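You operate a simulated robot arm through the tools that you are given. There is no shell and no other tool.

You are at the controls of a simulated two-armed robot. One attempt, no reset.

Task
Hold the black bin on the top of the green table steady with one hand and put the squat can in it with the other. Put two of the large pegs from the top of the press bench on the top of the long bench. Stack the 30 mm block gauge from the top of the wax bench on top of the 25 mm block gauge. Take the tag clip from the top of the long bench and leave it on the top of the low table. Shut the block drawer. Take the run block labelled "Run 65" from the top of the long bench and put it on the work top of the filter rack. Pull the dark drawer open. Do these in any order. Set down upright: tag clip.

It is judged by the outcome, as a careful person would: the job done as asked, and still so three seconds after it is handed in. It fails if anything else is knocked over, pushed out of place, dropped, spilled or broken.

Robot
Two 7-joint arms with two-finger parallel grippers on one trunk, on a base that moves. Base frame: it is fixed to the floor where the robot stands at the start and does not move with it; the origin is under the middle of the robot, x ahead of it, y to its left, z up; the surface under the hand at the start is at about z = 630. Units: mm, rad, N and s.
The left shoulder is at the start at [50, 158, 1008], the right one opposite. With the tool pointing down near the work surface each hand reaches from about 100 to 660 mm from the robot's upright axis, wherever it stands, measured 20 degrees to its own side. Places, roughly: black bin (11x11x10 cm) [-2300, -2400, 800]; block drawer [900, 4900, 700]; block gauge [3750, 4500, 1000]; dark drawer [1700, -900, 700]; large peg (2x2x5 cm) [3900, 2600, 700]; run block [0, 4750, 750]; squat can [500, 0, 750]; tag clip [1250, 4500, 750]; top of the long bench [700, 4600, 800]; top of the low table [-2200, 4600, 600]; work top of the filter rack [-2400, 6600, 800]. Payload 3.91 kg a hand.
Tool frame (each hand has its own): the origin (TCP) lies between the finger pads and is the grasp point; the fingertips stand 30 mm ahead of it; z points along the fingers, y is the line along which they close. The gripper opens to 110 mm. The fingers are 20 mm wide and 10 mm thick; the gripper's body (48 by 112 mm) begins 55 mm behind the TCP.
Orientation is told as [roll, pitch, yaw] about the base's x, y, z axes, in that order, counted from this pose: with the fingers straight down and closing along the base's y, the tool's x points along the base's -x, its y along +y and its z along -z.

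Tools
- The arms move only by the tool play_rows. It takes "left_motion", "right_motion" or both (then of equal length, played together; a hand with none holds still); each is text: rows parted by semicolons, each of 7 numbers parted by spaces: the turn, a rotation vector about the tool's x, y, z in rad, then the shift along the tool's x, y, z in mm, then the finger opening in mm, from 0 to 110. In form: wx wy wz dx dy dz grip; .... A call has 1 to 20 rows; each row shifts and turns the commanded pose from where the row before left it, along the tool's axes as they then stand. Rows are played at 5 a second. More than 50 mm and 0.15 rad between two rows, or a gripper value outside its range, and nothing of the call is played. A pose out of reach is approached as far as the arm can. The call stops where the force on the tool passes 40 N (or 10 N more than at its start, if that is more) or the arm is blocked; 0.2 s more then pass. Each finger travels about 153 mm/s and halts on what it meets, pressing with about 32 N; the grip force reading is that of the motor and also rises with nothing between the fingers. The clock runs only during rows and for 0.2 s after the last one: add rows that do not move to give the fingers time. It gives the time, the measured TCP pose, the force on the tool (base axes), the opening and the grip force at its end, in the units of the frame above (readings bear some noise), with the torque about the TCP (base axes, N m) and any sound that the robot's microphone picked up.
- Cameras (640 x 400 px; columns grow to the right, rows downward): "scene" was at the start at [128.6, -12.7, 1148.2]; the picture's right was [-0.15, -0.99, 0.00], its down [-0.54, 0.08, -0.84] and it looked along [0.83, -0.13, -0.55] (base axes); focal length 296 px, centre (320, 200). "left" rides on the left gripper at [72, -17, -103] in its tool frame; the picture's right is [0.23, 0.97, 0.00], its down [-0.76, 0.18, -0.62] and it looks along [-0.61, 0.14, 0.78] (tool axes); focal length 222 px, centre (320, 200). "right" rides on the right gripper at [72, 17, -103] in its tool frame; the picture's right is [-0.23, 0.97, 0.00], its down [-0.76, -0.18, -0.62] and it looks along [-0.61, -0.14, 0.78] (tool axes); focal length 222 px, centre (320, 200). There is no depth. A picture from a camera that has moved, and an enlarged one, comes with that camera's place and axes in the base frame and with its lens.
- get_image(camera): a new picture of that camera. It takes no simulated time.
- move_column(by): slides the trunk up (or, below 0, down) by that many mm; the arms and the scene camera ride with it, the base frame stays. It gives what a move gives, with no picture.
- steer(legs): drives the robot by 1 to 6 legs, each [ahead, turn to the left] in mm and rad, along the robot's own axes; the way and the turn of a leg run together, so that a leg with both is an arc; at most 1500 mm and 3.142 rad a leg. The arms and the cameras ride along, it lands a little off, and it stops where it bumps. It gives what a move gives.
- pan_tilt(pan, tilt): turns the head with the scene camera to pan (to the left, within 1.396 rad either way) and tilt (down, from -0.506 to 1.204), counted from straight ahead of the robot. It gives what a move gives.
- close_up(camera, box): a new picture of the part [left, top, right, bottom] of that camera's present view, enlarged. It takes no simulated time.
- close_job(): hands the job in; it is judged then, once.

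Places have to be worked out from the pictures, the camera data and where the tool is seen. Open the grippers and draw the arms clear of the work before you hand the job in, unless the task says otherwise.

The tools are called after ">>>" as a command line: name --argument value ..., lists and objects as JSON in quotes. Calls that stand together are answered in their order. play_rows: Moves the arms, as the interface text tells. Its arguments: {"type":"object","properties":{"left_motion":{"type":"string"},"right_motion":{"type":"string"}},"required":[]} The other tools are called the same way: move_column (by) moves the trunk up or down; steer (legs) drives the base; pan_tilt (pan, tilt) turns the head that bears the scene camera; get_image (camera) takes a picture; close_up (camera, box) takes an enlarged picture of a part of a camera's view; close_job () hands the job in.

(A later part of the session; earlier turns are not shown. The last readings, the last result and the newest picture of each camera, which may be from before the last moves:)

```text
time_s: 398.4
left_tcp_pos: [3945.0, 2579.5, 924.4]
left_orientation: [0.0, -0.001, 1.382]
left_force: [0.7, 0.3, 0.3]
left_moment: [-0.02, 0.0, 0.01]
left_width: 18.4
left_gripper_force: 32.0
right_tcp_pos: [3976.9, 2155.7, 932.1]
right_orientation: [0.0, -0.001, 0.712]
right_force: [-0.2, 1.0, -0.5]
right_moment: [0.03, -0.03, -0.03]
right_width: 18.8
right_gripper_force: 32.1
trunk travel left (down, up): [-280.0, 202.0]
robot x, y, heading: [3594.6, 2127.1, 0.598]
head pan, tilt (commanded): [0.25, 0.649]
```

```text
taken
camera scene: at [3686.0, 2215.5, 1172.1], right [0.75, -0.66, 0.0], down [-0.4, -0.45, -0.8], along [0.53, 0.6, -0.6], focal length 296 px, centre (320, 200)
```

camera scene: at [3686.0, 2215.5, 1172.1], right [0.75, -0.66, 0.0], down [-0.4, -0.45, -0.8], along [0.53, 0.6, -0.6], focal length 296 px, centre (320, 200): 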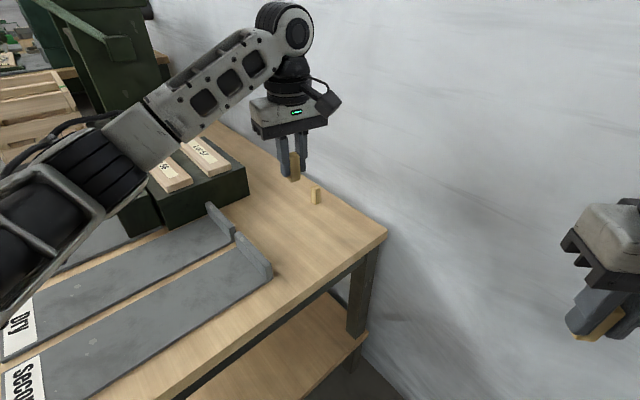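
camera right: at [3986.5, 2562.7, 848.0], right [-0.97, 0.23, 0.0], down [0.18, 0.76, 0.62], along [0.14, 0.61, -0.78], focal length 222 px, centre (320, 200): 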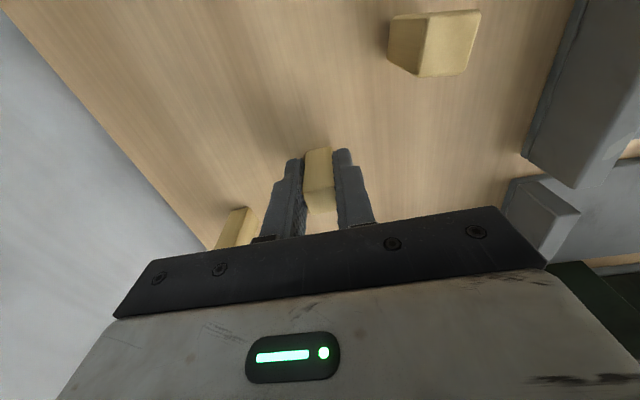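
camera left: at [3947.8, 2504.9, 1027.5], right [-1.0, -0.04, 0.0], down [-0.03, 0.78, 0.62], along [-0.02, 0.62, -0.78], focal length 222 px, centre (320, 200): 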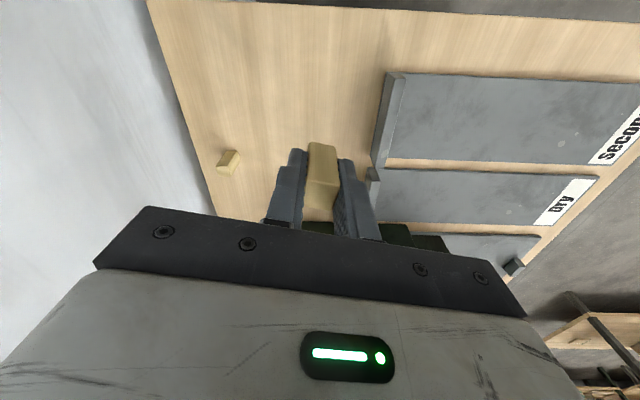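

Both pegs are held, one in each hand. I draw the left hand in, then turn west and leave the corner, heading for the long bench.

>>> play_rows --left_motion "0 0 0 28.5 29.7 0 10;0 0 0 28.5 29.7 0 10;0 0 0 28.5 29.7 0 10;0 0 0 28.5 29.7 0 10;0 0 0 0 0 0 10"

>>> steer --legs '[[0, 2.5], [1100, 0], [0, -0.86]]'

>>> pan_tilt --pan 0.0 --tilt 0.2

>>> get_image --camera "scene"

```text
time_s: 399.6
left_tcp_pos: [3806.6, 2484.3, 927.8]
left_orientation: [0.001, -0.002, 1.383]
left_force: [0.4, 0.1, 0.4]
left_moment: [0.04, 0.02, -0.03]
left_width: 18.7
left_gripper_force: 32.2
right_tcp_pos: [3978.1, 2156.3, 931.6]
right_orientation: [0.002, -0.001, 0.712]
right_force: [0.1, 0.2, 0.2]
right_moment: [0.03, 0.0, 0.01]
right_width: 18.3
right_gripper_force: 31.9
trunk travel left (down, up): [-280.0, 202.0]
robot x, y, heading: [3594.5, 2126.4, 0.592]
head pan, tilt (commanded): [0.25, 0.649]
```

```text
time_s: 413.2
left_tcp_pos: [2175.6, 2326.8, 928.5]
left_orientation: [0.0, -0.002, 3.036]
left_force: [0.6, -0.3, -0.5]
left_moment: [-0.03, 0.0, -0.02]
left_width: 18.4
left_gripper_force: 32.0
right_tcp_pos: [2488.4, 2524.4, 932.1]
right_orientation: [0.0, -0.001, 2.367]
right_force: [-0.1, -0.3, 0.0]
right_moment: [0.04, -0.02, 0.01]
right_width: 18.4
right_gripper_force: 32.2
trunk travel left (down, up): [-280.0, 202.0]
robot x, y, heading: [2547.8, 2143.6, 2.249]
head pan, tilt (commanded): [0.25, 0.649]
```

```text
time_s: 414.1
left_tcp_pos: [2174.1, 2327.6, 928.3]
left_orientation: [0.0, -0.002, 3.035]
left_force: [-0.4, -0.7, 0.2]
left_moment: [0.0, 0.01, -0.01]
left_width: 18.5
left_gripper_force: 32.2
right_tcp_pos: [2489.1, 2523.8, 931.7]
right_orientation: [0.0, 0.0, 2.367]
right_force: [-0.5, -0.8, -0.1]
right_moment: [0.01, 0.0, 0.0]
right_width: 18.7
right_gripper_force: 31.8
trunk travel left (down, up): [-280.0, 202.0]
robot x, y, heading: [2549.5, 2146.1, 2.252]
head pan, tilt (commanded): [0.0, 0.201]
```

```text
taken
camera scene: at [2465.5, 2249.2, 1213.1], right [0.78, 0.63, 0.0], down [0.13, -0.16, -0.98], along [-0.62, 0.76, -0.2], focal length 296 px, centre (320, 200)
```

scene: 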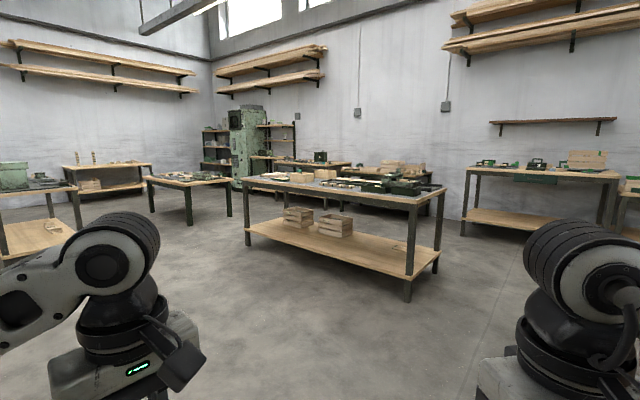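

The long bench is ahead. I zoom in on its top.

>>> close_up --camera "scene" --box '[230, 150, 460, 290]'

```text
2.78 times, centred on (345, 220) of scene
camera zoom: at [2465.5, 2249.2, 1213.1], right [0.78, 0.63, 0.0], down [0.13, -0.16, -0.98], along [-0.62, 0.76, -0.2], focal length 824 px, centre (250, 144)
```

zoom: 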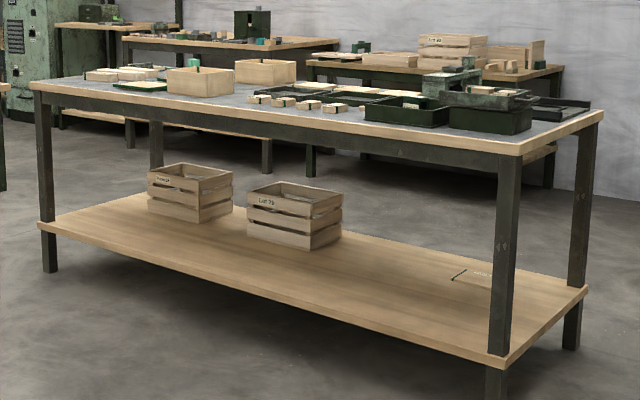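

I drive toward [1050, 3850] in front of the long bench and face north.

>>> steer --legs '[[0, 0.03], [1150, 0], [1050, 0], [0, -0.7]]'

>>> pan_tilt --pan 0.0 --tilt 0.45

>>> get_image --camera "scene"

```text
time_s: 427.4
left_tcp_pos: [893.9, 4183.5, 928.3]
left_orientation: [0.0, 0.0, 2.39]
left_force: [0.8, 0.0, 0.2]
left_moment: [0.0, 0.02, 0.03]
left_width: 18.6
left_gripper_force: 32.1
right_tcp_pos: [1263.8, 4153.8, 932.4]
right_orientation: [0.001, 0.001, 1.722]
right_force: [-1.1, -0.1, -0.5]
right_moment: [0.0, -0.04, 0.0]
right_width: 18.8
right_gripper_force: 32.2
trunk travel left (down, up): [-280.0, 202.0]
robot x, y, heading: [1081.0, 3813.6, 1.607]
head pan, tilt (commanded): [0.0, 0.201]
```

```text
time_s: 428.1
left_tcp_pos: [893.7, 4183.9, 928.2]
left_orientation: [0.0, -0.002, 2.387]
left_force: [0.0, -0.7, 0.2]
left_moment: [0.02, -0.01, 0.01]
left_width: 18.8
left_gripper_force: 31.8
right_tcp_pos: [1262.5, 4153.0, 932.4]
right_orientation: [0.0, 0.001, 1.72]
right_force: [-0.9, 0.1, -0.5]
right_moment: [-0.01, 0.0, -0.02]
right_width: 18.7
right_gripper_force: 32.0
trunk travel left (down, up): [-280.0, 202.0]
robot x, y, heading: [1083.1, 3814.9, 1.605]
head pan, tilt (commanded): [0.0, 0.45]
```

```text
taken
camera scene: at [1078.6, 3946.8, 1190.0], right [1.0, 0.03, 0.0], down [0.01, -0.43, -0.9], along [-0.03, 0.9, -0.43], focal length 296 px, centre (320, 200)
```

scene: 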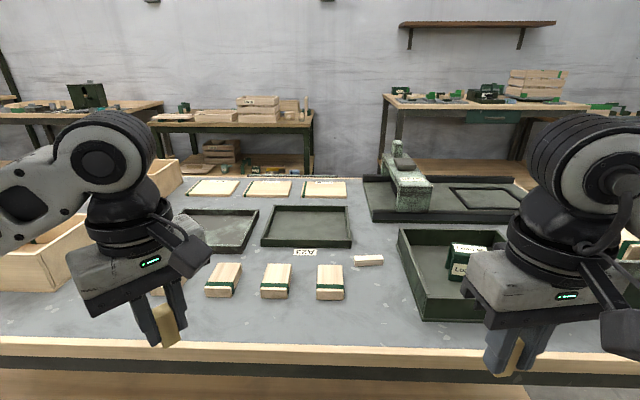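

I see trays, blocks and small pieces on the long bench. I zoom in to identify things and find free room for the pegs.

>>> close_up --camera "scene" --box '[180, 160, 440, 360]'

>>> close_up --camera "scene" --box '[340, 120, 560, 290]'

```text
2.00 times, centred on (310, 260) of scene
camera zoom: at [1078.6, 3946.8, 1190.0], right [1.0, 0.03, 0.0], down [0.01, -0.43, -0.9], along [-0.03, 0.9, -0.43], focal length 592 px, centre (340, 80)
```

zoom: 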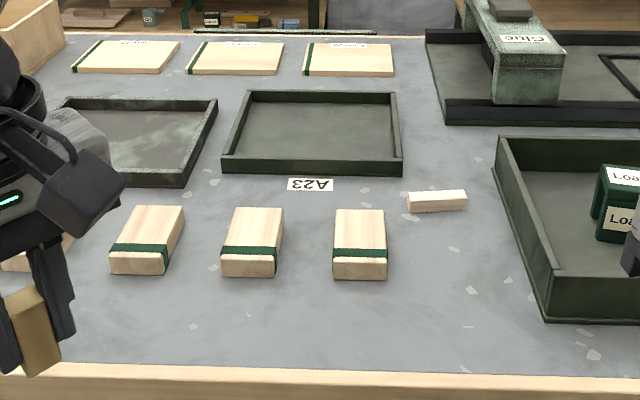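

```text
2.35 times, centred on (450, 205) of scene
camera zoom: at [1078.6, 3946.8, 1190.0], right [1.0, 0.03, 0.0], down [0.01, -0.43, -0.9], along [-0.03, 0.9, -0.43], focal length 697 px, centre (14, 188)
```

zoom: 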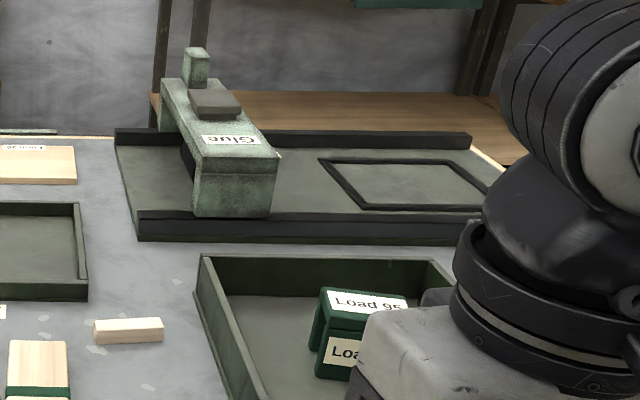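

A small wooden piece lies near [1166, 4471]. I enlarge it to see whether it is the tag clip, and look for other candidates.

>>> close_up --camera "scene" --box '[345, 240, 395, 280]'

>>> get_image --camera "right"

>>> get_image --camera "left"

```text
10.00 times, centred on (370, 260) of scene
camera zoom: at [1078.6, 3946.8, 1190.0], right [1.0, 0.03, 0.0], down [0.01, -0.43, -0.9], along [-0.03, 0.9, -0.43], focal length 2962 px, centre (-180, -400)
```

zoom: 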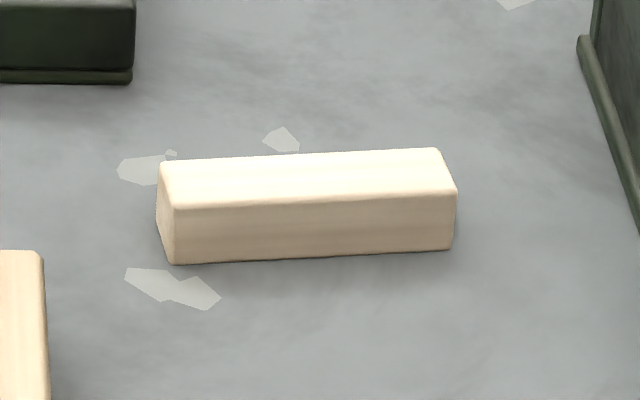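

```text
taken
camera right: at [1257.5, 4080.2, 1035.7], right [-1.0, 0.08, 0.0], down [0.06, 0.78, 0.62], along [0.05, 0.62, -0.78], focal length 222 px, centre (320, 200)
```

right: 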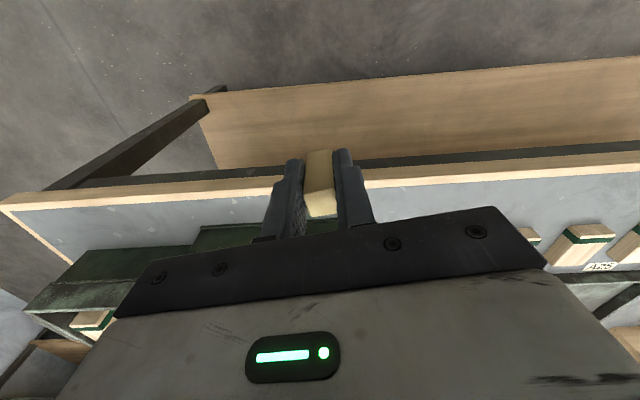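

```text
taken
camera left: at [957.4, 4148.2, 1031.3], right [-0.5, -0.87, 0.0], down [-0.68, 0.39, 0.62], along [-0.54, 0.31, -0.78], focal length 222 px, centre (320, 200)
```

left: 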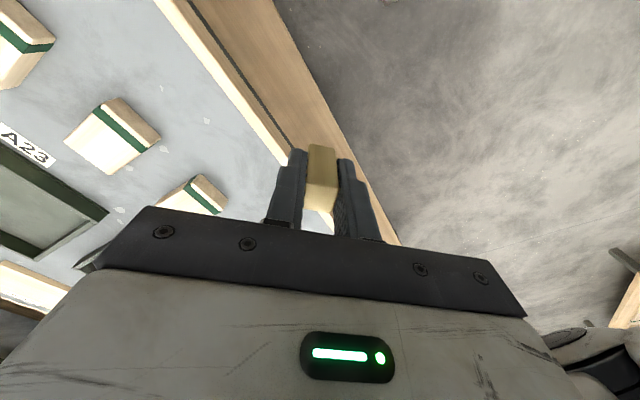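

The bench top comes out at z about 805, with a free strip near [1165, 4325] in front of the pieces. I bring the right hand's peg over that spot.

>>> play_rows --right_motion "0 0 0 -37.8 13.2 0 10;0 0 0 -37.8 13.2 0 10;0 0 0 -37.8 13.2 0 10;0 0 0 -37.8 13.2 0 10;0 0 0 -33 13.2 0 10;0 0 0 0 0 30 10;0 0 0 0 0 30 10;0 0 0 0 0 0 10"

>>> get_image --camera "scene"

>>> get_image --camera "right"

```text
time_s: 429.9
left_tcp_pos: [893.8, 4185.4, 928.3]
left_orientation: [0.0, -0.002, 2.389]
left_force: [-0.4, 0.6, -0.2]
left_moment: [-0.02, -0.02, -0.01]
left_width: 18.7
left_gripper_force: 32.3
right_tcp_pos: [1169.9, 4326.7, 870.8]
right_orientation: [0.0, 0.0, 1.723]
right_force: [-0.3, 0.5, -0.2]
right_moment: [0.04, -0.01, 0.04]
right_width: 18.6
right_gripper_force: 32.4
trunk travel left (down, up): [-280.0, 202.0]
robot x, y, heading: [1083.8, 3815.2, 1.6]
head pan, tilt (commanded): [0.0, 0.45]
```

```text
taken
camera scene: at [1078.6, 3946.8, 1189.9], right [1.0, 0.03, 0.0], down [0.01, -0.43, -0.9], along [-0.03, 0.9, -0.44], focal length 296 px, centre (320, 200)
```

scene: 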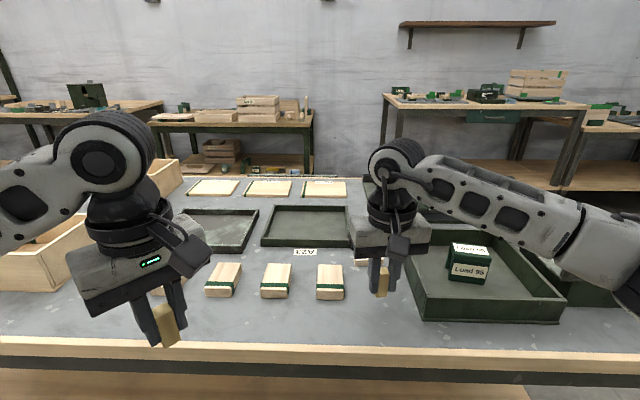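

```text
taken
camera right: at [1163.0, 4252.7, 974.6], right [-1.0, 0.08, 0.0], down [0.06, 0.78, 0.62], along [0.05, 0.62, -0.78], focal length 222 px, centre (320, 200)
```

right: 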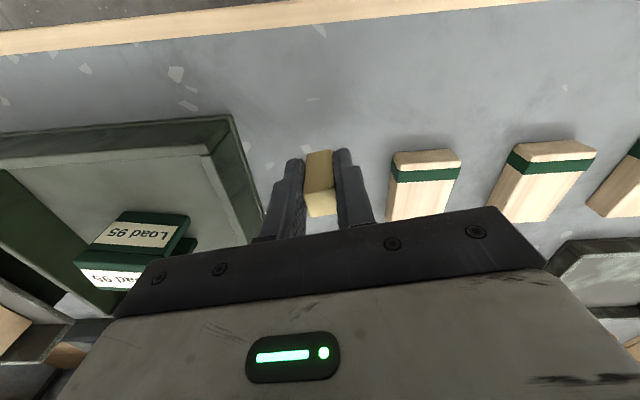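

The spot under the peg is clear. I lower until it touches.

>>> play_rows --right_motion "0 0 0 0 0 10 10;0 0 0 0 0 8 10;0 0 0 0 0 3 10;0 0 0 0 0 2 10;0 0 0 0 0 0 10"

>>> play_rows --right_motion "0 0 0 0 0 1.5 10;0 0 0 0 0 1.5 10;0 0 0 0 0 0 10"

```text
time_s: 431.1
left_tcp_pos: [893.3, 4183.6, 928.0]
left_orientation: [0.0, -0.002, 2.388]
left_force: [0.5, 0.5, -0.7]
left_moment: [-0.02, 0.0, -0.02]
left_width: 18.4
left_gripper_force: 32.1
right_tcp_pos: [1169.8, 4325.2, 847.8]
right_orientation: [0.0, 0.001, 1.719]
right_force: [-0.4, -0.3, 0.7]
right_moment: [0.0, 0.0, 0.02]
right_width: 18.5
right_gripper_force: 31.5
trunk travel left (down, up): [-280.0, 202.0]
robot x, y, heading: [1080.3, 3815.0, 1.603]
head pan, tilt (commanded): [0.0, 0.45]
```

```text
time_s: 431.9
left_tcp_pos: [892.8, 4185.3, 928.4]
left_orientation: [0.0, -0.002, 2.388]
left_force: [-1.0, 0.5, -1.3]
left_moment: [-0.01, 0.04, -0.04]
left_width: 18.7
left_gripper_force: 32.0
right_tcp_pos: [1169.5, 4325.4, 845.5]
right_orientation: [0.0, 0.0, 1.72]
right_force: [0.3, 0.1, -0.6]
right_moment: [-0.01, 0.0, 0.05]
right_width: 18.6
right_gripper_force: 32.2
trunk travel left (down, up): [-280.0, 202.0]
robot x, y, heading: [1081.5, 3815.8, 1.6]
head pan, tilt (commanded): [0.0, 0.45]
```

No contact yet at 845.5. I continue in small steps.

>>> play_rows --right_motion "0 0 0 0 0 1.5 10;0 0 0 0 0 1.5 10;0 0 0 0 0 1.5 10;0 0 0 0 0 0 10"

>>> close_up --camera "scene" --box '[330, 230, 430, 310]'

```text
time_s: 432.9
left_tcp_pos: [893.1, 4184.2, 928.0]
left_orientation: [0.0, -0.002, 2.39]
left_force: [0.7, -0.7, -0.5]
left_moment: [0.0, 0.01, -0.01]
left_width: 18.6
left_gripper_force: 31.3
right_tcp_pos: [1170.7, 4326.2, 843.3]
right_orientation: [0.0, -0.003, 1.72]
right_force: [2.2, -1.4, 5.1]
right_moment: [-0.02, -0.09, 0.01]
right_width: 18.9
right_gripper_force: 32.2
trunk travel left (down, up): [-280.0, 202.0]
robot x, y, heading: [1080.4, 3812.3, 1.602]
head pan, tilt (commanded): [0.0, 0.45]
```

```text
5.00 times, centred on (380, 270) of scene
camera zoom: at [1078.7, 3946.3, 1190.1], right [1.0, 0.03, 0.0], down [0.01, -0.43, -0.9], along [-0.03, 0.9, -0.43], focal length 1481 px, centre (20, -150)
```

zoom: 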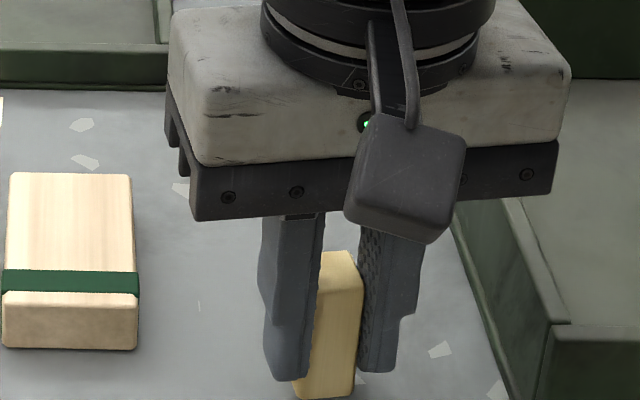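

Contact (5 N). I open the fingers and lift straight off.

>>> play_rows --right_motion "0 0 0 0 0 0 24;0 0 0 0 0 0 36;0 0 0 0 0 0 40;0 0 0 0 0 0 40;0 0 0 0 0 -20 40;0 0 0 0 0 -40 40;0 0 0 0 0 -45 40;0 0 0 35 -10 0 40;0 0 0 40 -15 0 40;0 0 0 40 -15 0 40;0 0 0 0 0 0 60"

>>> get_image --camera "scene"

```text
time_s: 435.3
left_tcp_pos: [893.5, 4184.2, 927.9]
left_orientation: [0.0, -0.003, 2.389]
left_force: [-0.2, 0.6, -1.8]
left_moment: [-0.01, 0.01, 0.01]
left_width: 18.7
left_gripper_force: 31.7
right_tcp_pos: [1229.8, 4218.6, 947.5]
right_orientation: [-0.001, 0.0, 1.72]
right_force: [1.0, 0.4, 0.6]
right_moment: [0.01, -0.04, 0.01]
right_width: 60.1
right_gripper_force: 0.1
trunk travel left (down, up): [-280.0, 202.0]
robot x, y, heading: [1080.1, 3812.8, 1.603]
head pan, tilt (commanded): [0.0, 0.45]
```

```text
taken
camera scene: at [1078.7, 3946.7, 1189.9], right [1.0, 0.03, 0.0], down [0.01, -0.43, -0.9], along [-0.03, 0.9, -0.44], focal length 296 px, centre (320, 200)
```

scene: 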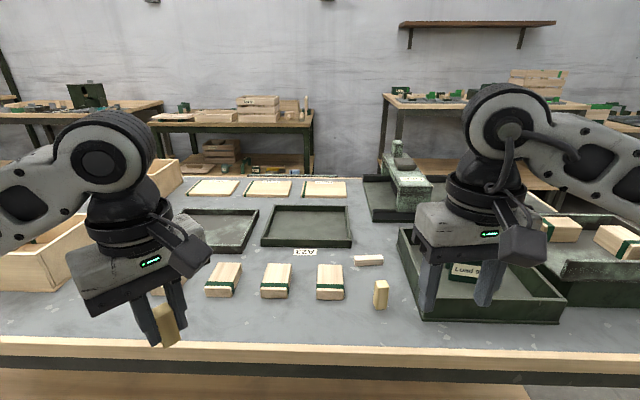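

Peg one stands upright on the bench. I move the right hand aside and bring the left hand's peg to about [1115, 4303].

>>> play_rows --right_motion "0 0 0 0 -45 0 60;0 0 0 0 -45 0 60;0 0 0 20 0 0 60;0 0 0 0 0 0 60;0 0 0 0 0 0 60;0 0 0 0 0 0 60;0 0 0 0 0 0 60;0 0 0 0 0 0 60;0 0 0 0 0 0 60;0 0 0 0 0 0 60;0 0 0 0 0 0 60;0 0 0 0 0 0 60" --left_motion "0 0 0 0 0 0 10;0 0 0 0 0 0 10;0 0 0 13.8 -40 0 10;0 0 0 13.8 -40 0 10;0 0 0 13.8 -40 0 10;0 0 0 13.8 -40 0 10;0 0 0 13.8 -40 0 10;0 0 0 13.8 -40 0 10;0 0 0 0 0 30 10;0 0 0 0 0 30 10;0 0 0 0 0 14 10;0 0 0 0 0 0 10"

>>> get_image --camera "left"

>>> get_image --camera "scene"

```text
time_s: 437.9
left_tcp_pos: [1116.3, 4301.9, 853.2]
left_orientation: [-0.002, -0.002, 2.389]
left_force: [-0.3, 0.4, -0.5]
left_moment: [0.02, -0.01, 0.01]
left_width: 18.2
left_gripper_force: 31.7
right_tcp_pos: [1315.7, 4212.1, 945.5]
right_orientation: [-0.001, 0.001, 1.721]
right_force: [0.0, -0.6, 0.2]
right_moment: [-0.02, 0.01, -0.01]
right_width: 59.9
right_gripper_force: 0.0
trunk travel left (down, up): [-280.0, 202.0]
robot x, y, heading: [1081.3, 3811.9, 1.604]
head pan, tilt (commanded): [0.0, 0.45]
```

```text
taken
camera left: at [1180.1, 4266.2, 956.7], right [-0.5, -0.87, 0.0], down [-0.68, 0.39, 0.62], along [-0.54, 0.31, -0.78], focal length 222 px, centre (320, 200)
```

left: 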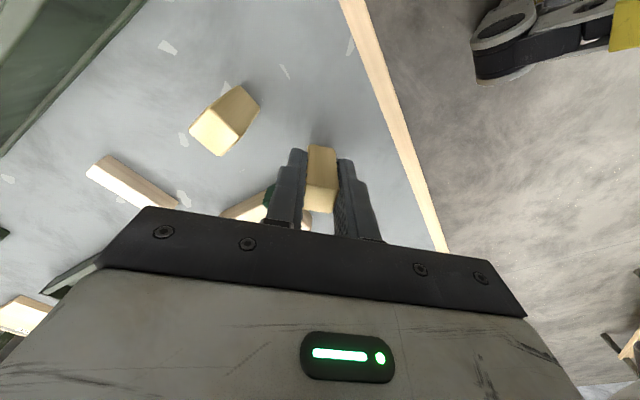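

```text
taken
camera scene: at [1078.6, 3946.8, 1189.9], right [1.0, 0.03, 0.0], down [0.01, -0.43, -0.9], along [-0.03, 0.9, -0.44], focal length 296 px, centre (320, 200)
```

scene: 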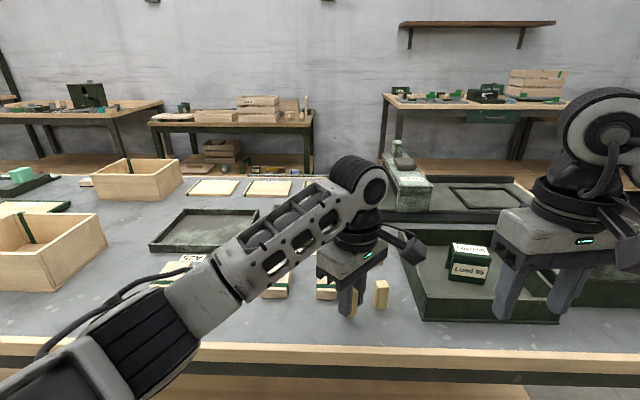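

Clear beneath. I lower the second peg in small steps to contact.

>>> play_rows --left_motion "0 0 0 0 0 6 10;0 0 0 0 0 2 10;0 0 0 0 0 1.5 10;0 0 0 0 0 0 10"

>>> play_rows --left_motion "0 0 0 0 0 1.5 10;0 0 0 0 0 1 10;0 0 0 0 0 0 10"

```text
time_s: 438.9
left_tcp_pos: [1116.2, 4302.7, 842.7]
left_orientation: [-0.001, 0.0, 2.39]
left_force: [-0.7, 1.1, 0.2]
left_moment: [0.04, 0.05, 0.03]
left_width: 18.7
left_gripper_force: 31.6
right_tcp_pos: [1316.3, 4213.5, 945.7]
right_orientation: [0.001, 0.0, 1.721]
right_force: [-1.3, 0.7, -0.3]
right_moment: [-0.02, 0.03, -0.01]
right_width: 60.3
right_gripper_force: 0.1
trunk travel left (down, up): [-280.0, 202.0]
robot x, y, heading: [1082.6, 3813.0, 1.6]
head pan, tilt (commanded): [0.0, 0.45]
```

```text
time_s: 439.7
left_tcp_pos: [1115.6, 4302.9, 842.1]
left_orientation: [-0.002, -0.002, 2.389]
left_force: [-3.1, 0.0, 9.6]
left_moment: [0.03, 0.14, 0.01]
left_width: 18.6
left_gripper_force: 31.7
right_tcp_pos: [1315.8, 4212.0, 945.6]
right_orientation: [0.001, 0.001, 1.72]
right_force: [-1.0, 0.1, -0.9]
right_moment: [-0.04, 0.01, -0.03]
right_width: 60.0
right_gripper_force: 0.0
trunk travel left (down, up): [-280.0, 202.0]
robot x, y, heading: [1083.2, 3816.6, 1.606]
head pan, tilt (commanded): [0.0, 0.45]
```

The peg stands (10 N). I open and lift off, then bring the left hand back to its carry pose.

>>> play_rows --left_motion "0 0 0 0 0 0 24;0 0 0 0 0 0 34;0 0 0 0 0 0 38;0 0 0 0 0 0 38;0 0 0 0 0 -20 38;0 0 0 0 0 -40 38;0 0 0 0 0 -45 38;0 0 0 -13.8 40 0 38;0 0 0 -13.8 40 0 38;0 0 0 -13.8 40 0 38;0 0 0 -13.8 40 0 38;0 0 0 -13.8 40 0 38;0 0 0 0 0 0 60"

>>> get_image --camera "scene"

```text
time_s: 442.5
left_tcp_pos: [928.0, 4206.0, 946.0]
left_orientation: [-0.001, -0.001, 2.389]
left_force: [-0.6, -0.6, -0.7]
left_moment: [-0.03, 0.03, -0.03]
left_width: 59.9
left_gripper_force: 0.1
right_tcp_pos: [1315.4, 4212.8, 945.3]
right_orientation: [0.001, -0.001, 1.72]
right_force: [0.4, -0.6, -0.3]
right_moment: [-0.01, 0.02, -0.01]
right_width: 60.1
right_gripper_force: 0.1
trunk travel left (down, up): [-280.0, 202.0]
robot x, y, heading: [1083.3, 3818.0, 1.603]
head pan, tilt (commanded): [0.0, 0.45]
```

```text
taken
camera scene: at [1078.6, 3946.7, 1189.9], right [1.0, 0.03, 0.0], down [0.01, -0.43, -0.9], along [-0.03, 0.9, -0.44], focal length 296 px, centre (320, 200)
```

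scene: 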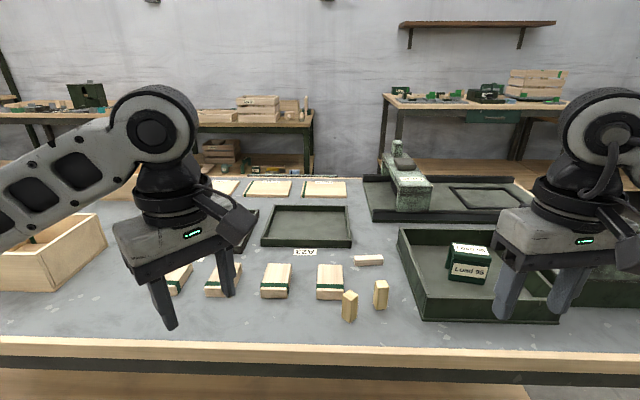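

Both pegs stand on the long bench. Next I look for the tag clip: I enlarge the "Load 95" piece and its surroundings.

>>> close_up --camera "scene" --box '[430, 235, 510, 295]'

>>> close_up --camera "scene" --box '[370, 140, 530, 240]'

>>> get_image --camera "right"

```text
6.67 times, centred on (470, 265) of scene
camera zoom: at [1078.6, 3946.7, 1189.9], right [1.0, 0.03, 0.0], down [0.01, -0.43, -0.9], along [-0.03, 0.9, -0.44], focal length 1974 px, centre (-680, -233)
```

zoom: 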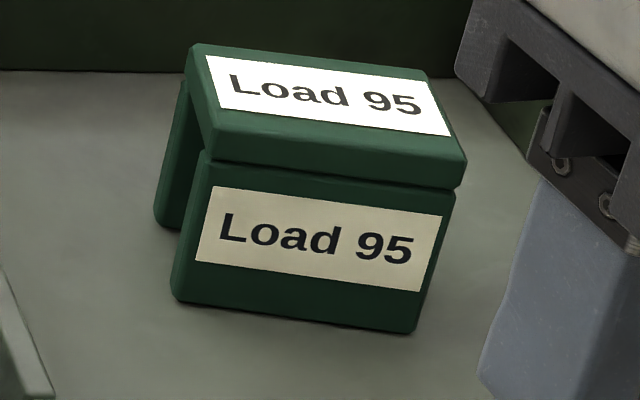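

```text
4.00 times, centred on (450, 190) of scene
camera zoom: at [1078.6, 3946.7, 1189.9], right [1.0, 0.03, 0.0], down [0.01, -0.43, -0.9], along [-0.03, 0.9, -0.44], focal length 1185 px, centre (-200, 240)
```

zoom: 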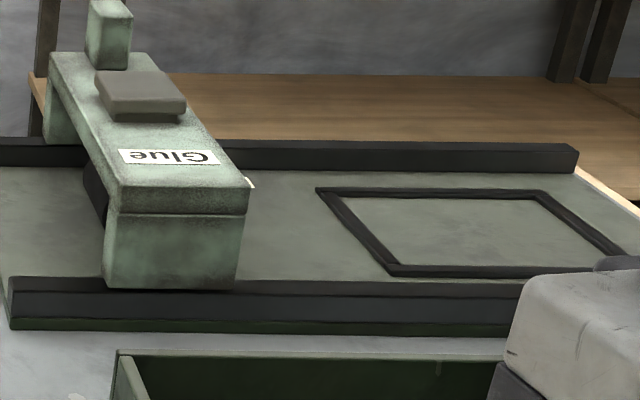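

```text
taken
camera right: at [1310.9, 4139.2, 1048.8], right [-1.0, 0.08, 0.0], down [0.06, 0.78, 0.62], along [0.05, 0.62, -0.78], focal length 222 px, centre (320, 200)
```

right: 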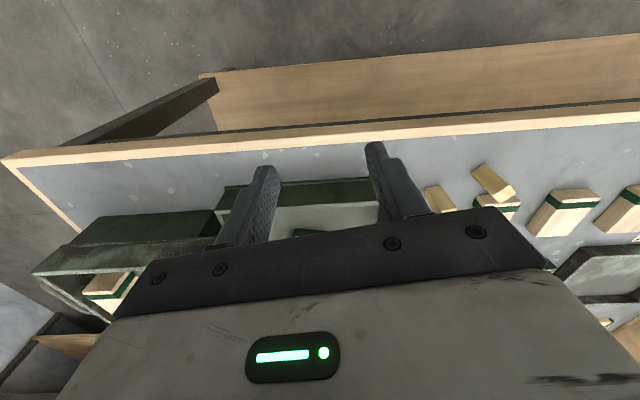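

This green inverted-U piece labelled "Load 95", standing in the tray at about [1340, 4405], is the tag clip (about 63 × 40 × 60 mm). I drive 70 mm closer and look at it with the right hand's camera from above.

>>> steer --legs '[[70, 0]]'

>>> play_rows --right_motion "0 0 0.1 0 0 -30 80;0 0 0.1 0 0 0 80;0 0 0.1 0 0 0 80;0 0 0 -20 0 0 80;0 0 0 0 0 0 80"

>>> get_image --camera "right"

>>> get_image --camera "scene"

```text
time_s: 443.5
left_tcp_pos: [927.5, 4274.7, 945.9]
left_orientation: [0.0, -0.001, 2.385]
left_force: [-0.2, 1.1, 0.1]
left_moment: [0.0, 0.01, -0.02]
left_width: 59.8
left_gripper_force: 0.1
right_tcp_pos: [1314.5, 4281.5, 944.6]
right_orientation: [-0.001, -0.001, 1.718]
right_force: [-0.7, -0.2, -0.8]
right_moment: [0.02, -0.02, -0.02]
right_width: 60.2
right_gripper_force: 0.1
trunk travel left (down, up): [-280.0, 202.0]
robot x, y, heading: [1077.8, 3888.5, 1.602]
head pan, tilt (commanded): [0.0, 0.45]
```

```text
time_s: 444.7
left_tcp_pos: [927.7, 4275.1, 945.9]
left_orientation: [0.0, -0.002, 2.385]
left_force: [-0.5, 0.4, 0.3]
left_moment: [-0.02, -0.03, 0.01]
left_width: 59.8
left_gripper_force: 0.1
right_tcp_pos: [1318.3, 4300.1, 975.6]
right_orientation: [0.001, -0.001, 1.418]
right_force: [-1.0, -0.2, 0.2]
right_moment: [-0.01, -0.02, -0.03]
right_width: 80.1
right_gripper_force: 0.1
trunk travel left (down, up): [-280.0, 202.0]
robot x, y, heading: [1080.0, 3881.8, 1.604]
head pan, tilt (commanded): [0.0, 0.45]
```

```text
taken
camera right: at [1291.2, 4231.7, 1078.9], right [-0.93, 0.37, 0.0], down [0.29, 0.73, 0.62], along [0.23, 0.58, -0.78], focal length 222 px, centre (320, 200)
```

right: 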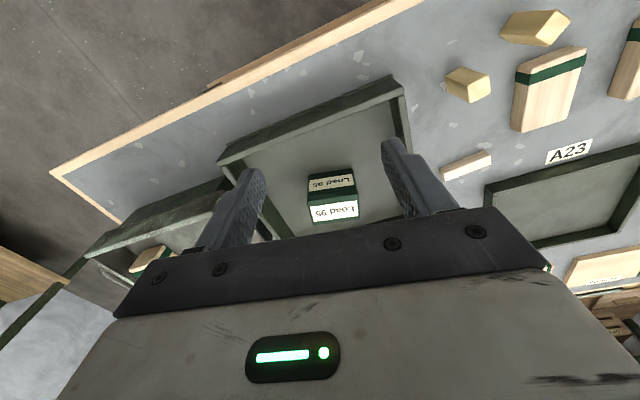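

```text
taken
camera scene: at [1076.8, 4015.9, 1189.9], right [1.0, 0.03, 0.0], down [0.01, -0.44, -0.9], along [-0.03, 0.9, -0.44], focal length 296 px, centre (320, 200)
```

scene: 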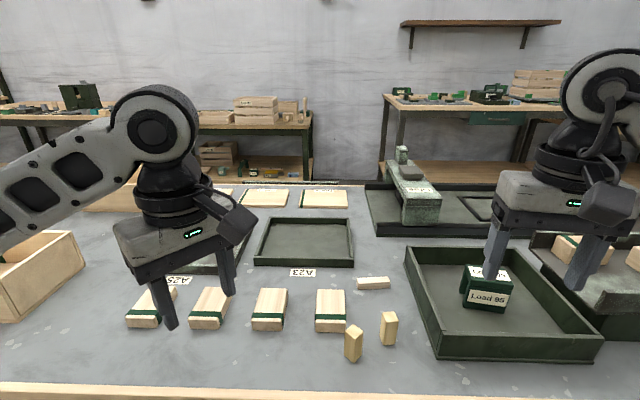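

I enlarge the clip in the right camera's view for its exact place.

>>> close_up --camera "right" --box '[280, 150, 390, 240]'

>>> close_up --camera "scene" --box '[440, 240, 540, 330]'

```text
4.44 times, centred on (335, 195) of right
camera zoom: at [1291.2, 4231.7, 1078.9], right [-0.93, 0.37, 0.0], down [0.29, 0.73, 0.62], along [0.23, 0.58, -0.78], focal length 987 px, centre (253, 222)
```

zoom: 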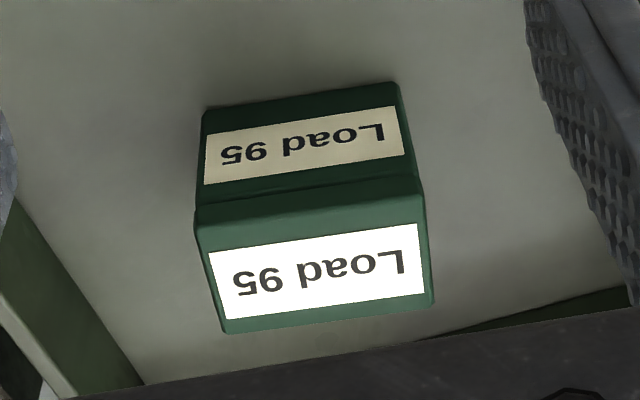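

```text
4.44 times, centred on (490, 285) of scene
camera zoom: at [1076.8, 4015.9, 1189.9], right [1.0, 0.03, 0.0], down [0.01, -0.44, -0.9], along [-0.03, 0.9, -0.44], focal length 1316 px, centre (-436, -178)
```

zoom: 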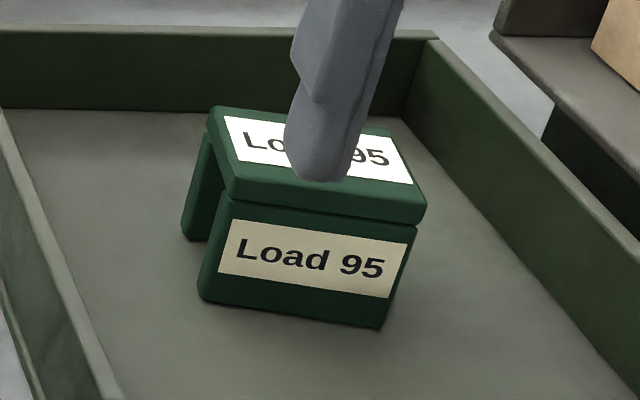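

The clip's top measures 64 × 44 mm at z about 861, centred at [1345, 4416], yaw about −0.19. I align the right hand, come over it and go down with the fingers at its two ends.

>>> play_rows --right_motion "0 0 0.036 0 0 0 88;0 0 0 -40 -1.5 0 88;0 0 0 -40 -1.5 0 88;0 0 0 -38.5 -1.5 0 88;0 0 0 0 0 35 88;0 0 0 0 0 35 88;0 0 0 0 0 20 88;0 0 0 0 0 0 88"

>>> get_image --camera "right"

>>> get_image --camera "scene"

```text
time_s: 446.5
left_tcp_pos: [927.8, 4274.1, 945.4]
left_orientation: [-0.001, -0.002, 2.384]
left_force: [0.1, -0.4, 0.1]
left_moment: [-0.01, 0.02, -0.01]
left_width: 59.8
left_gripper_force: 0.0
right_tcp_pos: [1346.5, 4417.9, 886.5]
right_orientation: [0.0, -0.001, 1.383]
right_force: [-0.4, 0.5, -0.4]
right_moment: [0.0, 0.02, -0.01]
right_width: 88.1
right_gripper_force: 0.1
trunk travel left (down, up): [-280.0, 202.0]
robot x, y, heading: [1077.4, 3881.7, 1.599]
head pan, tilt (commanded): [0.0, 0.45]
```

```text
taken
camera right: at [1316.4, 4351.2, 989.8], right [-0.91, 0.41, 0.0], down [0.32, 0.71, 0.62], along [0.25, 0.57, -0.78], focal length 222 px, centre (320, 200)
```

right: 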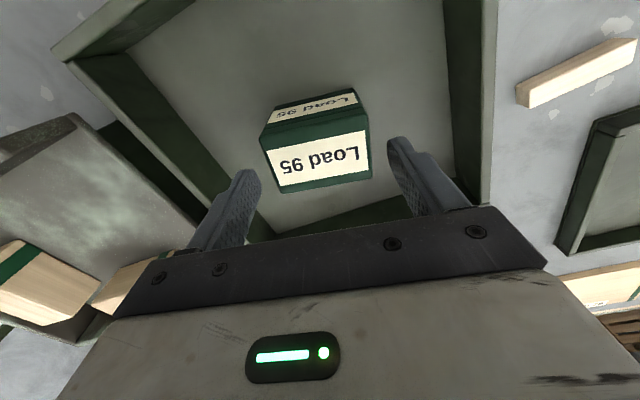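

```text
taken
camera scene: at [1076.8, 4015.9, 1189.9], right [1.0, 0.03, 0.0], down [0.01, -0.43, -0.9], along [-0.03, 0.9, -0.44], focal length 296 px, centre (320, 200)
```

scene: 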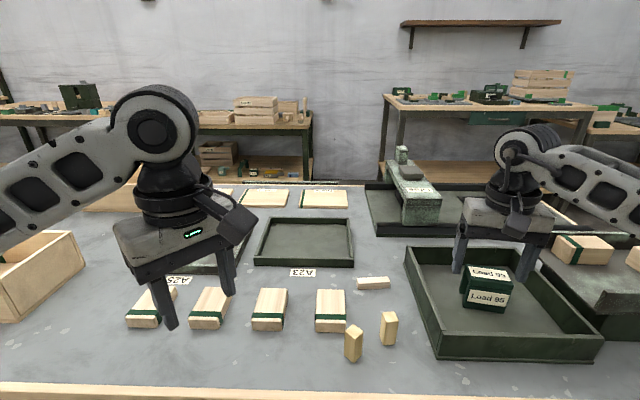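

The clip is between the fingers, about 5 mm south of centre. I correct and go down to z 848, then close.

>>> play_rows --right_motion "0 0 0 4.9 -1 0 88;0 0 0 0 0 15 88;0 0 0 0 0 15 88;0 0 0 0 0 8 88;0 0 0 0 0 0 88"

>>> get_image --camera "right"

>>> close_up --camera "scene" --box '[420, 200, 560, 330]'

```text
time_s: 447.7
left_tcp_pos: [927.1, 4274.1, 947.0]
left_orientation: [0.0, -0.002, 2.386]
left_force: [1.2, 0.4, -0.3]
left_moment: [-0.02, 0.0, 0.03]
left_width: 60.1
left_gripper_force: 0.1
right_tcp_pos: [1343.9, 4413.0, 847.3]
right_orientation: [0.0, 0.0, 1.383]
right_force: [-0.6, -0.6, 0.2]
right_moment: [0.02, -0.03, 0.0]
right_width: 87.9
right_gripper_force: 0.0
trunk travel left (down, up): [-280.0, 202.0]
robot x, y, heading: [1079.8, 3883.0, 1.6]
head pan, tilt (commanded): [0.0, 0.45]
```

```text
taken
camera right: at [1314.7, 4346.3, 951.4], right [-0.91, 0.41, 0.0], down [0.32, 0.71, 0.62], along [0.25, 0.57, -0.78], focal length 222 px, centre (320, 200)
```

right: 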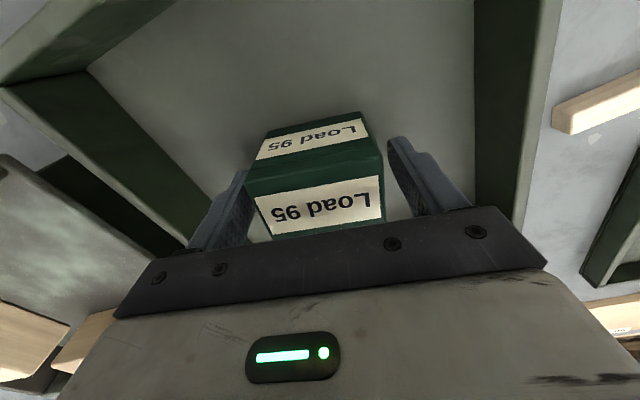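

```text
3.08 times, centred on (490, 265) of scene
camera zoom: at [1076.8, 4015.9, 1189.9], right [1.0, 0.03, 0.0], down [0.01, -0.43, -0.9], along [-0.03, 0.9, -0.44], focal length 911 px, centre (-203, 0)
```

zoom: 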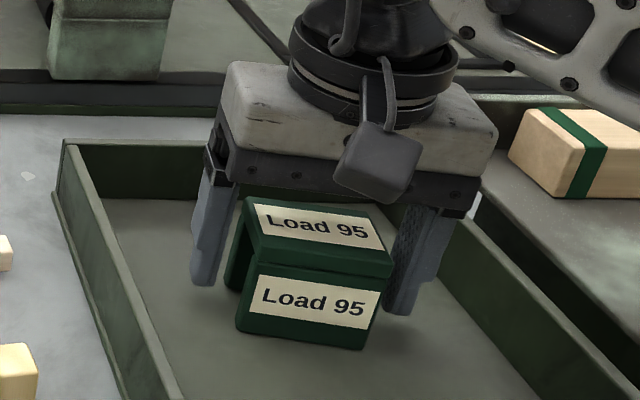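

The clip is well between the fingers. I close on it.

>>> play_rows --right_motion "0 0 0 0 0 0 75;0 0 0 0 0 0 62;0 0 0 0 0 0 52;0 0 0 0 0 0 50;0 0 0 0 0 0 50"

>>> close_up --camera "scene" --box '[420, 200, 560, 330]'

```text
time_s: 448.9
left_tcp_pos: [927.1, 4274.9, 946.6]
left_orientation: [0.001, -0.002, 2.386]
left_force: [0.6, -0.6, -0.4]
left_moment: [-0.02, -0.01, 0.02]
left_width: 60.0
left_gripper_force: 0.0
right_tcp_pos: [1344.5, 4412.5, 847.4]
right_orientation: [0.0, 0.001, 1.382]
right_force: [0.0, 0.2, -0.9]
right_moment: [0.01, -0.02, -0.02]
right_width: 63.3
right_gripper_force: 31.8
trunk travel left (down, up): [-280.0, 202.0]
robot x, y, heading: [1079.4, 3883.4, 1.602]
head pan, tilt (commanded): [0.0, 0.45]
```

```text
3.08 times, centred on (490, 265) of scene
camera zoom: at [1076.8, 4015.9, 1189.9], right [1.0, 0.03, 0.0], down [0.01, -0.44, -0.9], along [-0.03, 0.9, -0.44], focal length 911 px, centre (-203, 0)
```

zoom: 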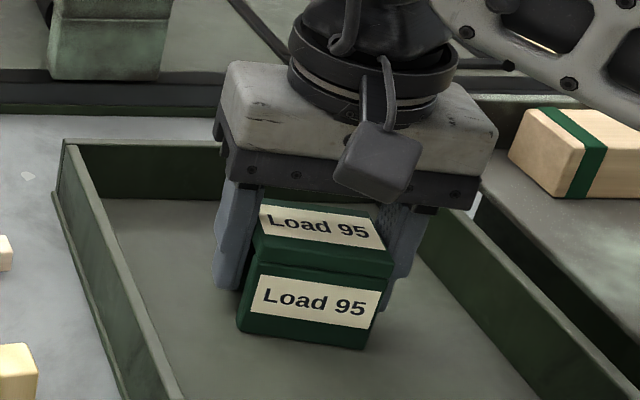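

Gripped at 63 mm. I lift it straight up out of the tray and check that it hangs level.

>>> play_rows --right_motion "0 0 0 0 0 -8 50;0 0 0 0 0 -25 50;0 0 0 0 0 -40 50;0 0 0 0 0 -40 50;0 0 0 0 0 -40 50;0 0 0 0 0 0 50"

>>> get_image --camera "scene"

>>> get_image --camera "right"

```text
time_s: 450.3
left_tcp_pos: [926.7, 4274.8, 946.6]
left_orientation: [0.0, -0.001, 2.385]
left_force: [-0.1, 0.9, -0.8]
left_moment: [0.02, 0.0, 0.0]
left_width: 59.9
left_gripper_force: 0.1
right_tcp_pos: [1345.1, 4409.7, 1002.1]
right_orientation: [0.001, 0.002, 1.382]
right_force: [-0.1, 0.9, -0.9]
right_moment: [0.0, -0.01, 0.01]
right_width: 63.3
right_gripper_force: 32.2
trunk travel left (down, up): [-280.0, 202.0]
robot x, y, heading: [1080.5, 3885.6, 1.598]
head pan, tilt (commanded): [0.0, 0.45]
```

```text
taken
camera scene: at [1076.8, 4015.9, 1189.9], right [1.0, 0.03, 0.0], down [0.01, -0.44, -0.9], along [-0.03, 0.9, -0.44], focal length 296 px, centre (320, 200)
```

scene: 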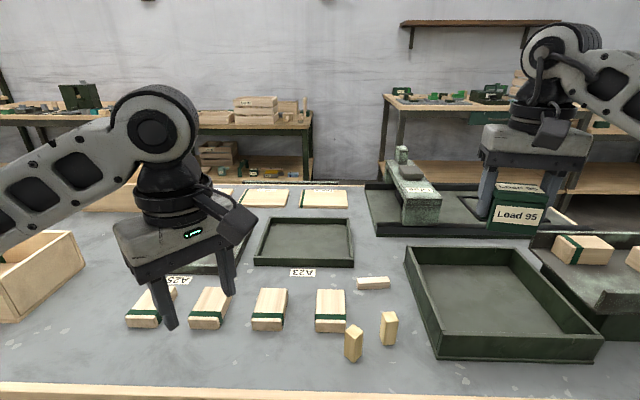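

```text
taken
camera right: at [1315.1, 4342.9, 1106.7], right [-0.91, 0.41, 0.0], down [0.32, 0.72, 0.62], along [0.25, 0.57, -0.78], focal length 222 px, centre (320, 200)
```

right: 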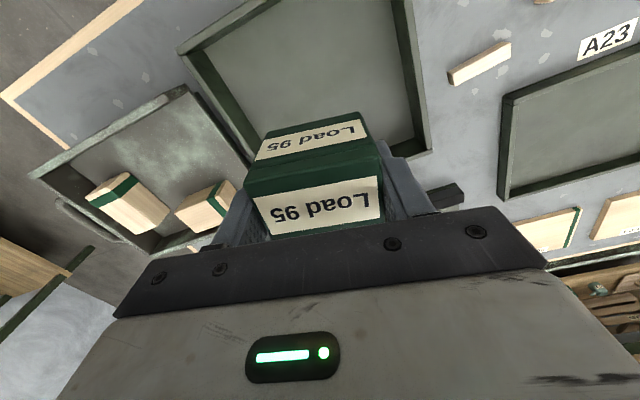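

The clip hangs level. I draw the right hand in, back off a little, and go round the east end of the long bench to its north side, where its labels face.

>>> play_rows --right_motion "0 0 0 40 0 0 50;0 0 0 40 0 0 50;0 0 0 40 0 0 50;0 0 0 30 10 0 50;0 0 0 0 0 0 50"

>>> steer --legs '[[-120, 0], [0, -1.6], [1000, 0], [0, 1.57]]'

>>> pan_tilt --pan 0.3 --tilt 0.25

>>> get_image --camera "scene"

```text
time_s: 451.5
left_tcp_pos: [928.2, 4273.7, 947.4]
left_orientation: [-0.001, -0.002, 2.386]
left_force: [0.6, 0.1, -0.4]
left_moment: [0.02, -0.02, 0.0]
left_width: 60.4
left_gripper_force: 0.2
right_tcp_pos: [1304.8, 4266.0, 1001.2]
right_orientation: [-0.002, 0.0, 1.382]
right_force: [0.4, 1.2, -0.2]
right_moment: [0.01, 0.01, 0.0]
right_width: 63.5
right_gripper_force: 31.9
trunk travel left (down, up): [-280.0, 202.0]
robot x, y, heading: [1081.6, 3885.2, 1.599]
head pan, tilt (commanded): [0.0, 0.45]
```

```text
time_s: 465.0
left_tcp_pos: [1921.3, 4167.4, 947.1]
left_orientation: [0.001, -0.001, 2.326]
left_force: [-0.9, -0.3, -0.3]
left_moment: [0.01, 0.02, 0.0]
left_width: 60.1
left_gripper_force: 0.0
right_tcp_pos: [2299.5, 4134.2, 1000.9]
right_orientation: [0.0, 0.0, 1.321]
right_force: [0.1, -0.4, -0.5]
right_moment: [0.0, -0.01, 0.0]
right_width: 62.8
right_gripper_force: 32.1
trunk travel left (down, up): [-280.0, 202.0]
robot x, y, heading: [2052.3, 3768.3, 1.539]
head pan, tilt (commanded): [0.0, 0.45]
```

```text
time_s: 465.8
left_tcp_pos: [1920.7, 4166.9, 946.7]
left_orientation: [0.002, -0.001, 2.327]
left_force: [-0.2, 0.0, 0.0]
left_moment: [0.0, 0.01, 0.01]
left_width: 59.9
left_gripper_force: 0.1
right_tcp_pos: [2297.8, 4134.5, 1002.2]
right_orientation: [0.001, 0.0, 1.321]
right_force: [0.2, 0.6, -1.0]
right_moment: [0.01, -0.03, 0.01]
right_width: 62.9
right_gripper_force: 32.3
trunk travel left (down, up): [-280.0, 202.0]
robot x, y, heading: [2051.6, 3768.0, 1.542]
head pan, tilt (commanded): [0.3, 0.25]
```

```text
taken
camera scene: at [2026.9, 3897.9, 1208.5], right [0.96, 0.27, 0.0], down [0.07, -0.24, -0.97], along [-0.26, 0.93, -0.25], focal length 296 px, centre (320, 200)
```

scene: 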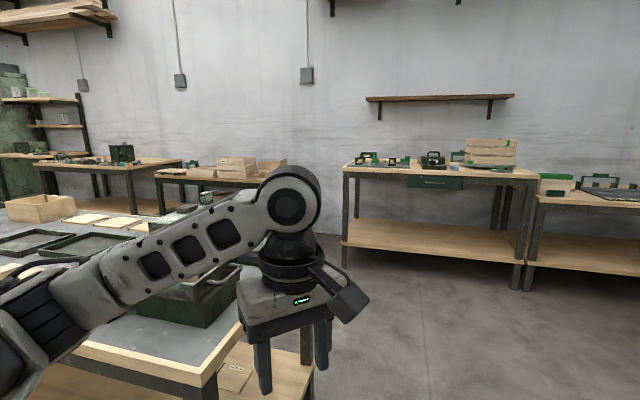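

The lane between the long bench (north edge y about 4930) and the north benches (front y about 6190) is wide enough. I drive up to y about 5480, turn west and look.

>>> steer --legs '[[1300, 0], [420, 0], [0, 1.6]]'

>>> pan_tilt --pan 0.2 --tilt 0.3

>>> get_image --camera "scene"

```text
time_s: 478.6
left_tcp_pos: [1721.8, 5361.4, 946.6]
left_orientation: [0.0, -0.002, -2.336]
left_force: [-0.2, -0.4, 0.4]
left_moment: [0.04, -0.01, 0.05]
left_width: 60.1
left_gripper_force: 0.1
right_tcp_pos: [1735.1, 5739.4, 1002.0]
right_orientation: [-0.001, 0.0, 2.943]
right_force: [0.1, -0.5, -1.7]
right_moment: [-0.03, -0.03, 0.01]
right_width: 62.9
right_gripper_force: 32.2
trunk travel left (down, up): [-280.0, 202.0]
robot x, y, heading: [2112.8, 5513.3, -3.125]
head pan, tilt (commanded): [0.3, 0.25]
```

```text
time_s: 479.3
left_tcp_pos: [1721.9, 5362.2, 947.0]
left_orientation: [0.001, -0.003, -2.337]
left_force: [0.0, 0.0, 0.9]
left_moment: [0.0, 0.01, 0.01]
left_width: 60.0
left_gripper_force: 0.1
right_tcp_pos: [1734.6, 5740.0, 1001.6]
right_orientation: [0.0, 0.001, 2.942]
right_force: [0.6, -0.7, -0.1]
right_moment: [-0.02, 0.0, 0.01]
right_width: 62.7
right_gripper_force: 32.2
trunk travel left (down, up): [-280.0, 202.0]
robot x, y, heading: [2119.1, 5510.5, -3.123]
head pan, tilt (commanded): [0.201, 0.3]
```

```text
taken
camera scene: at [1983.9, 5489.7, 1203.9], right [-0.22, 0.98, 0.0], down [0.29, 0.06, -0.96], along [-0.93, -0.21, -0.3], focal length 296 px, centre (320, 200)
```

scene: 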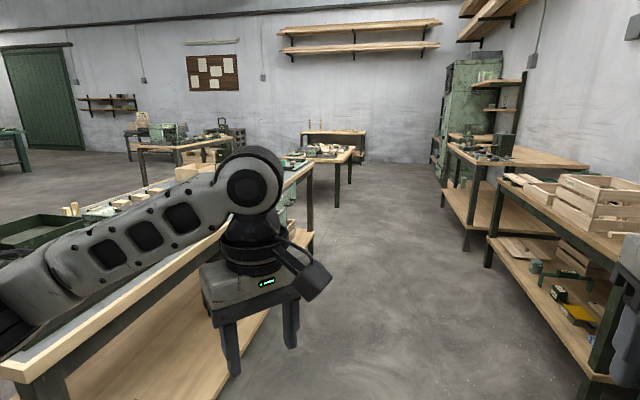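

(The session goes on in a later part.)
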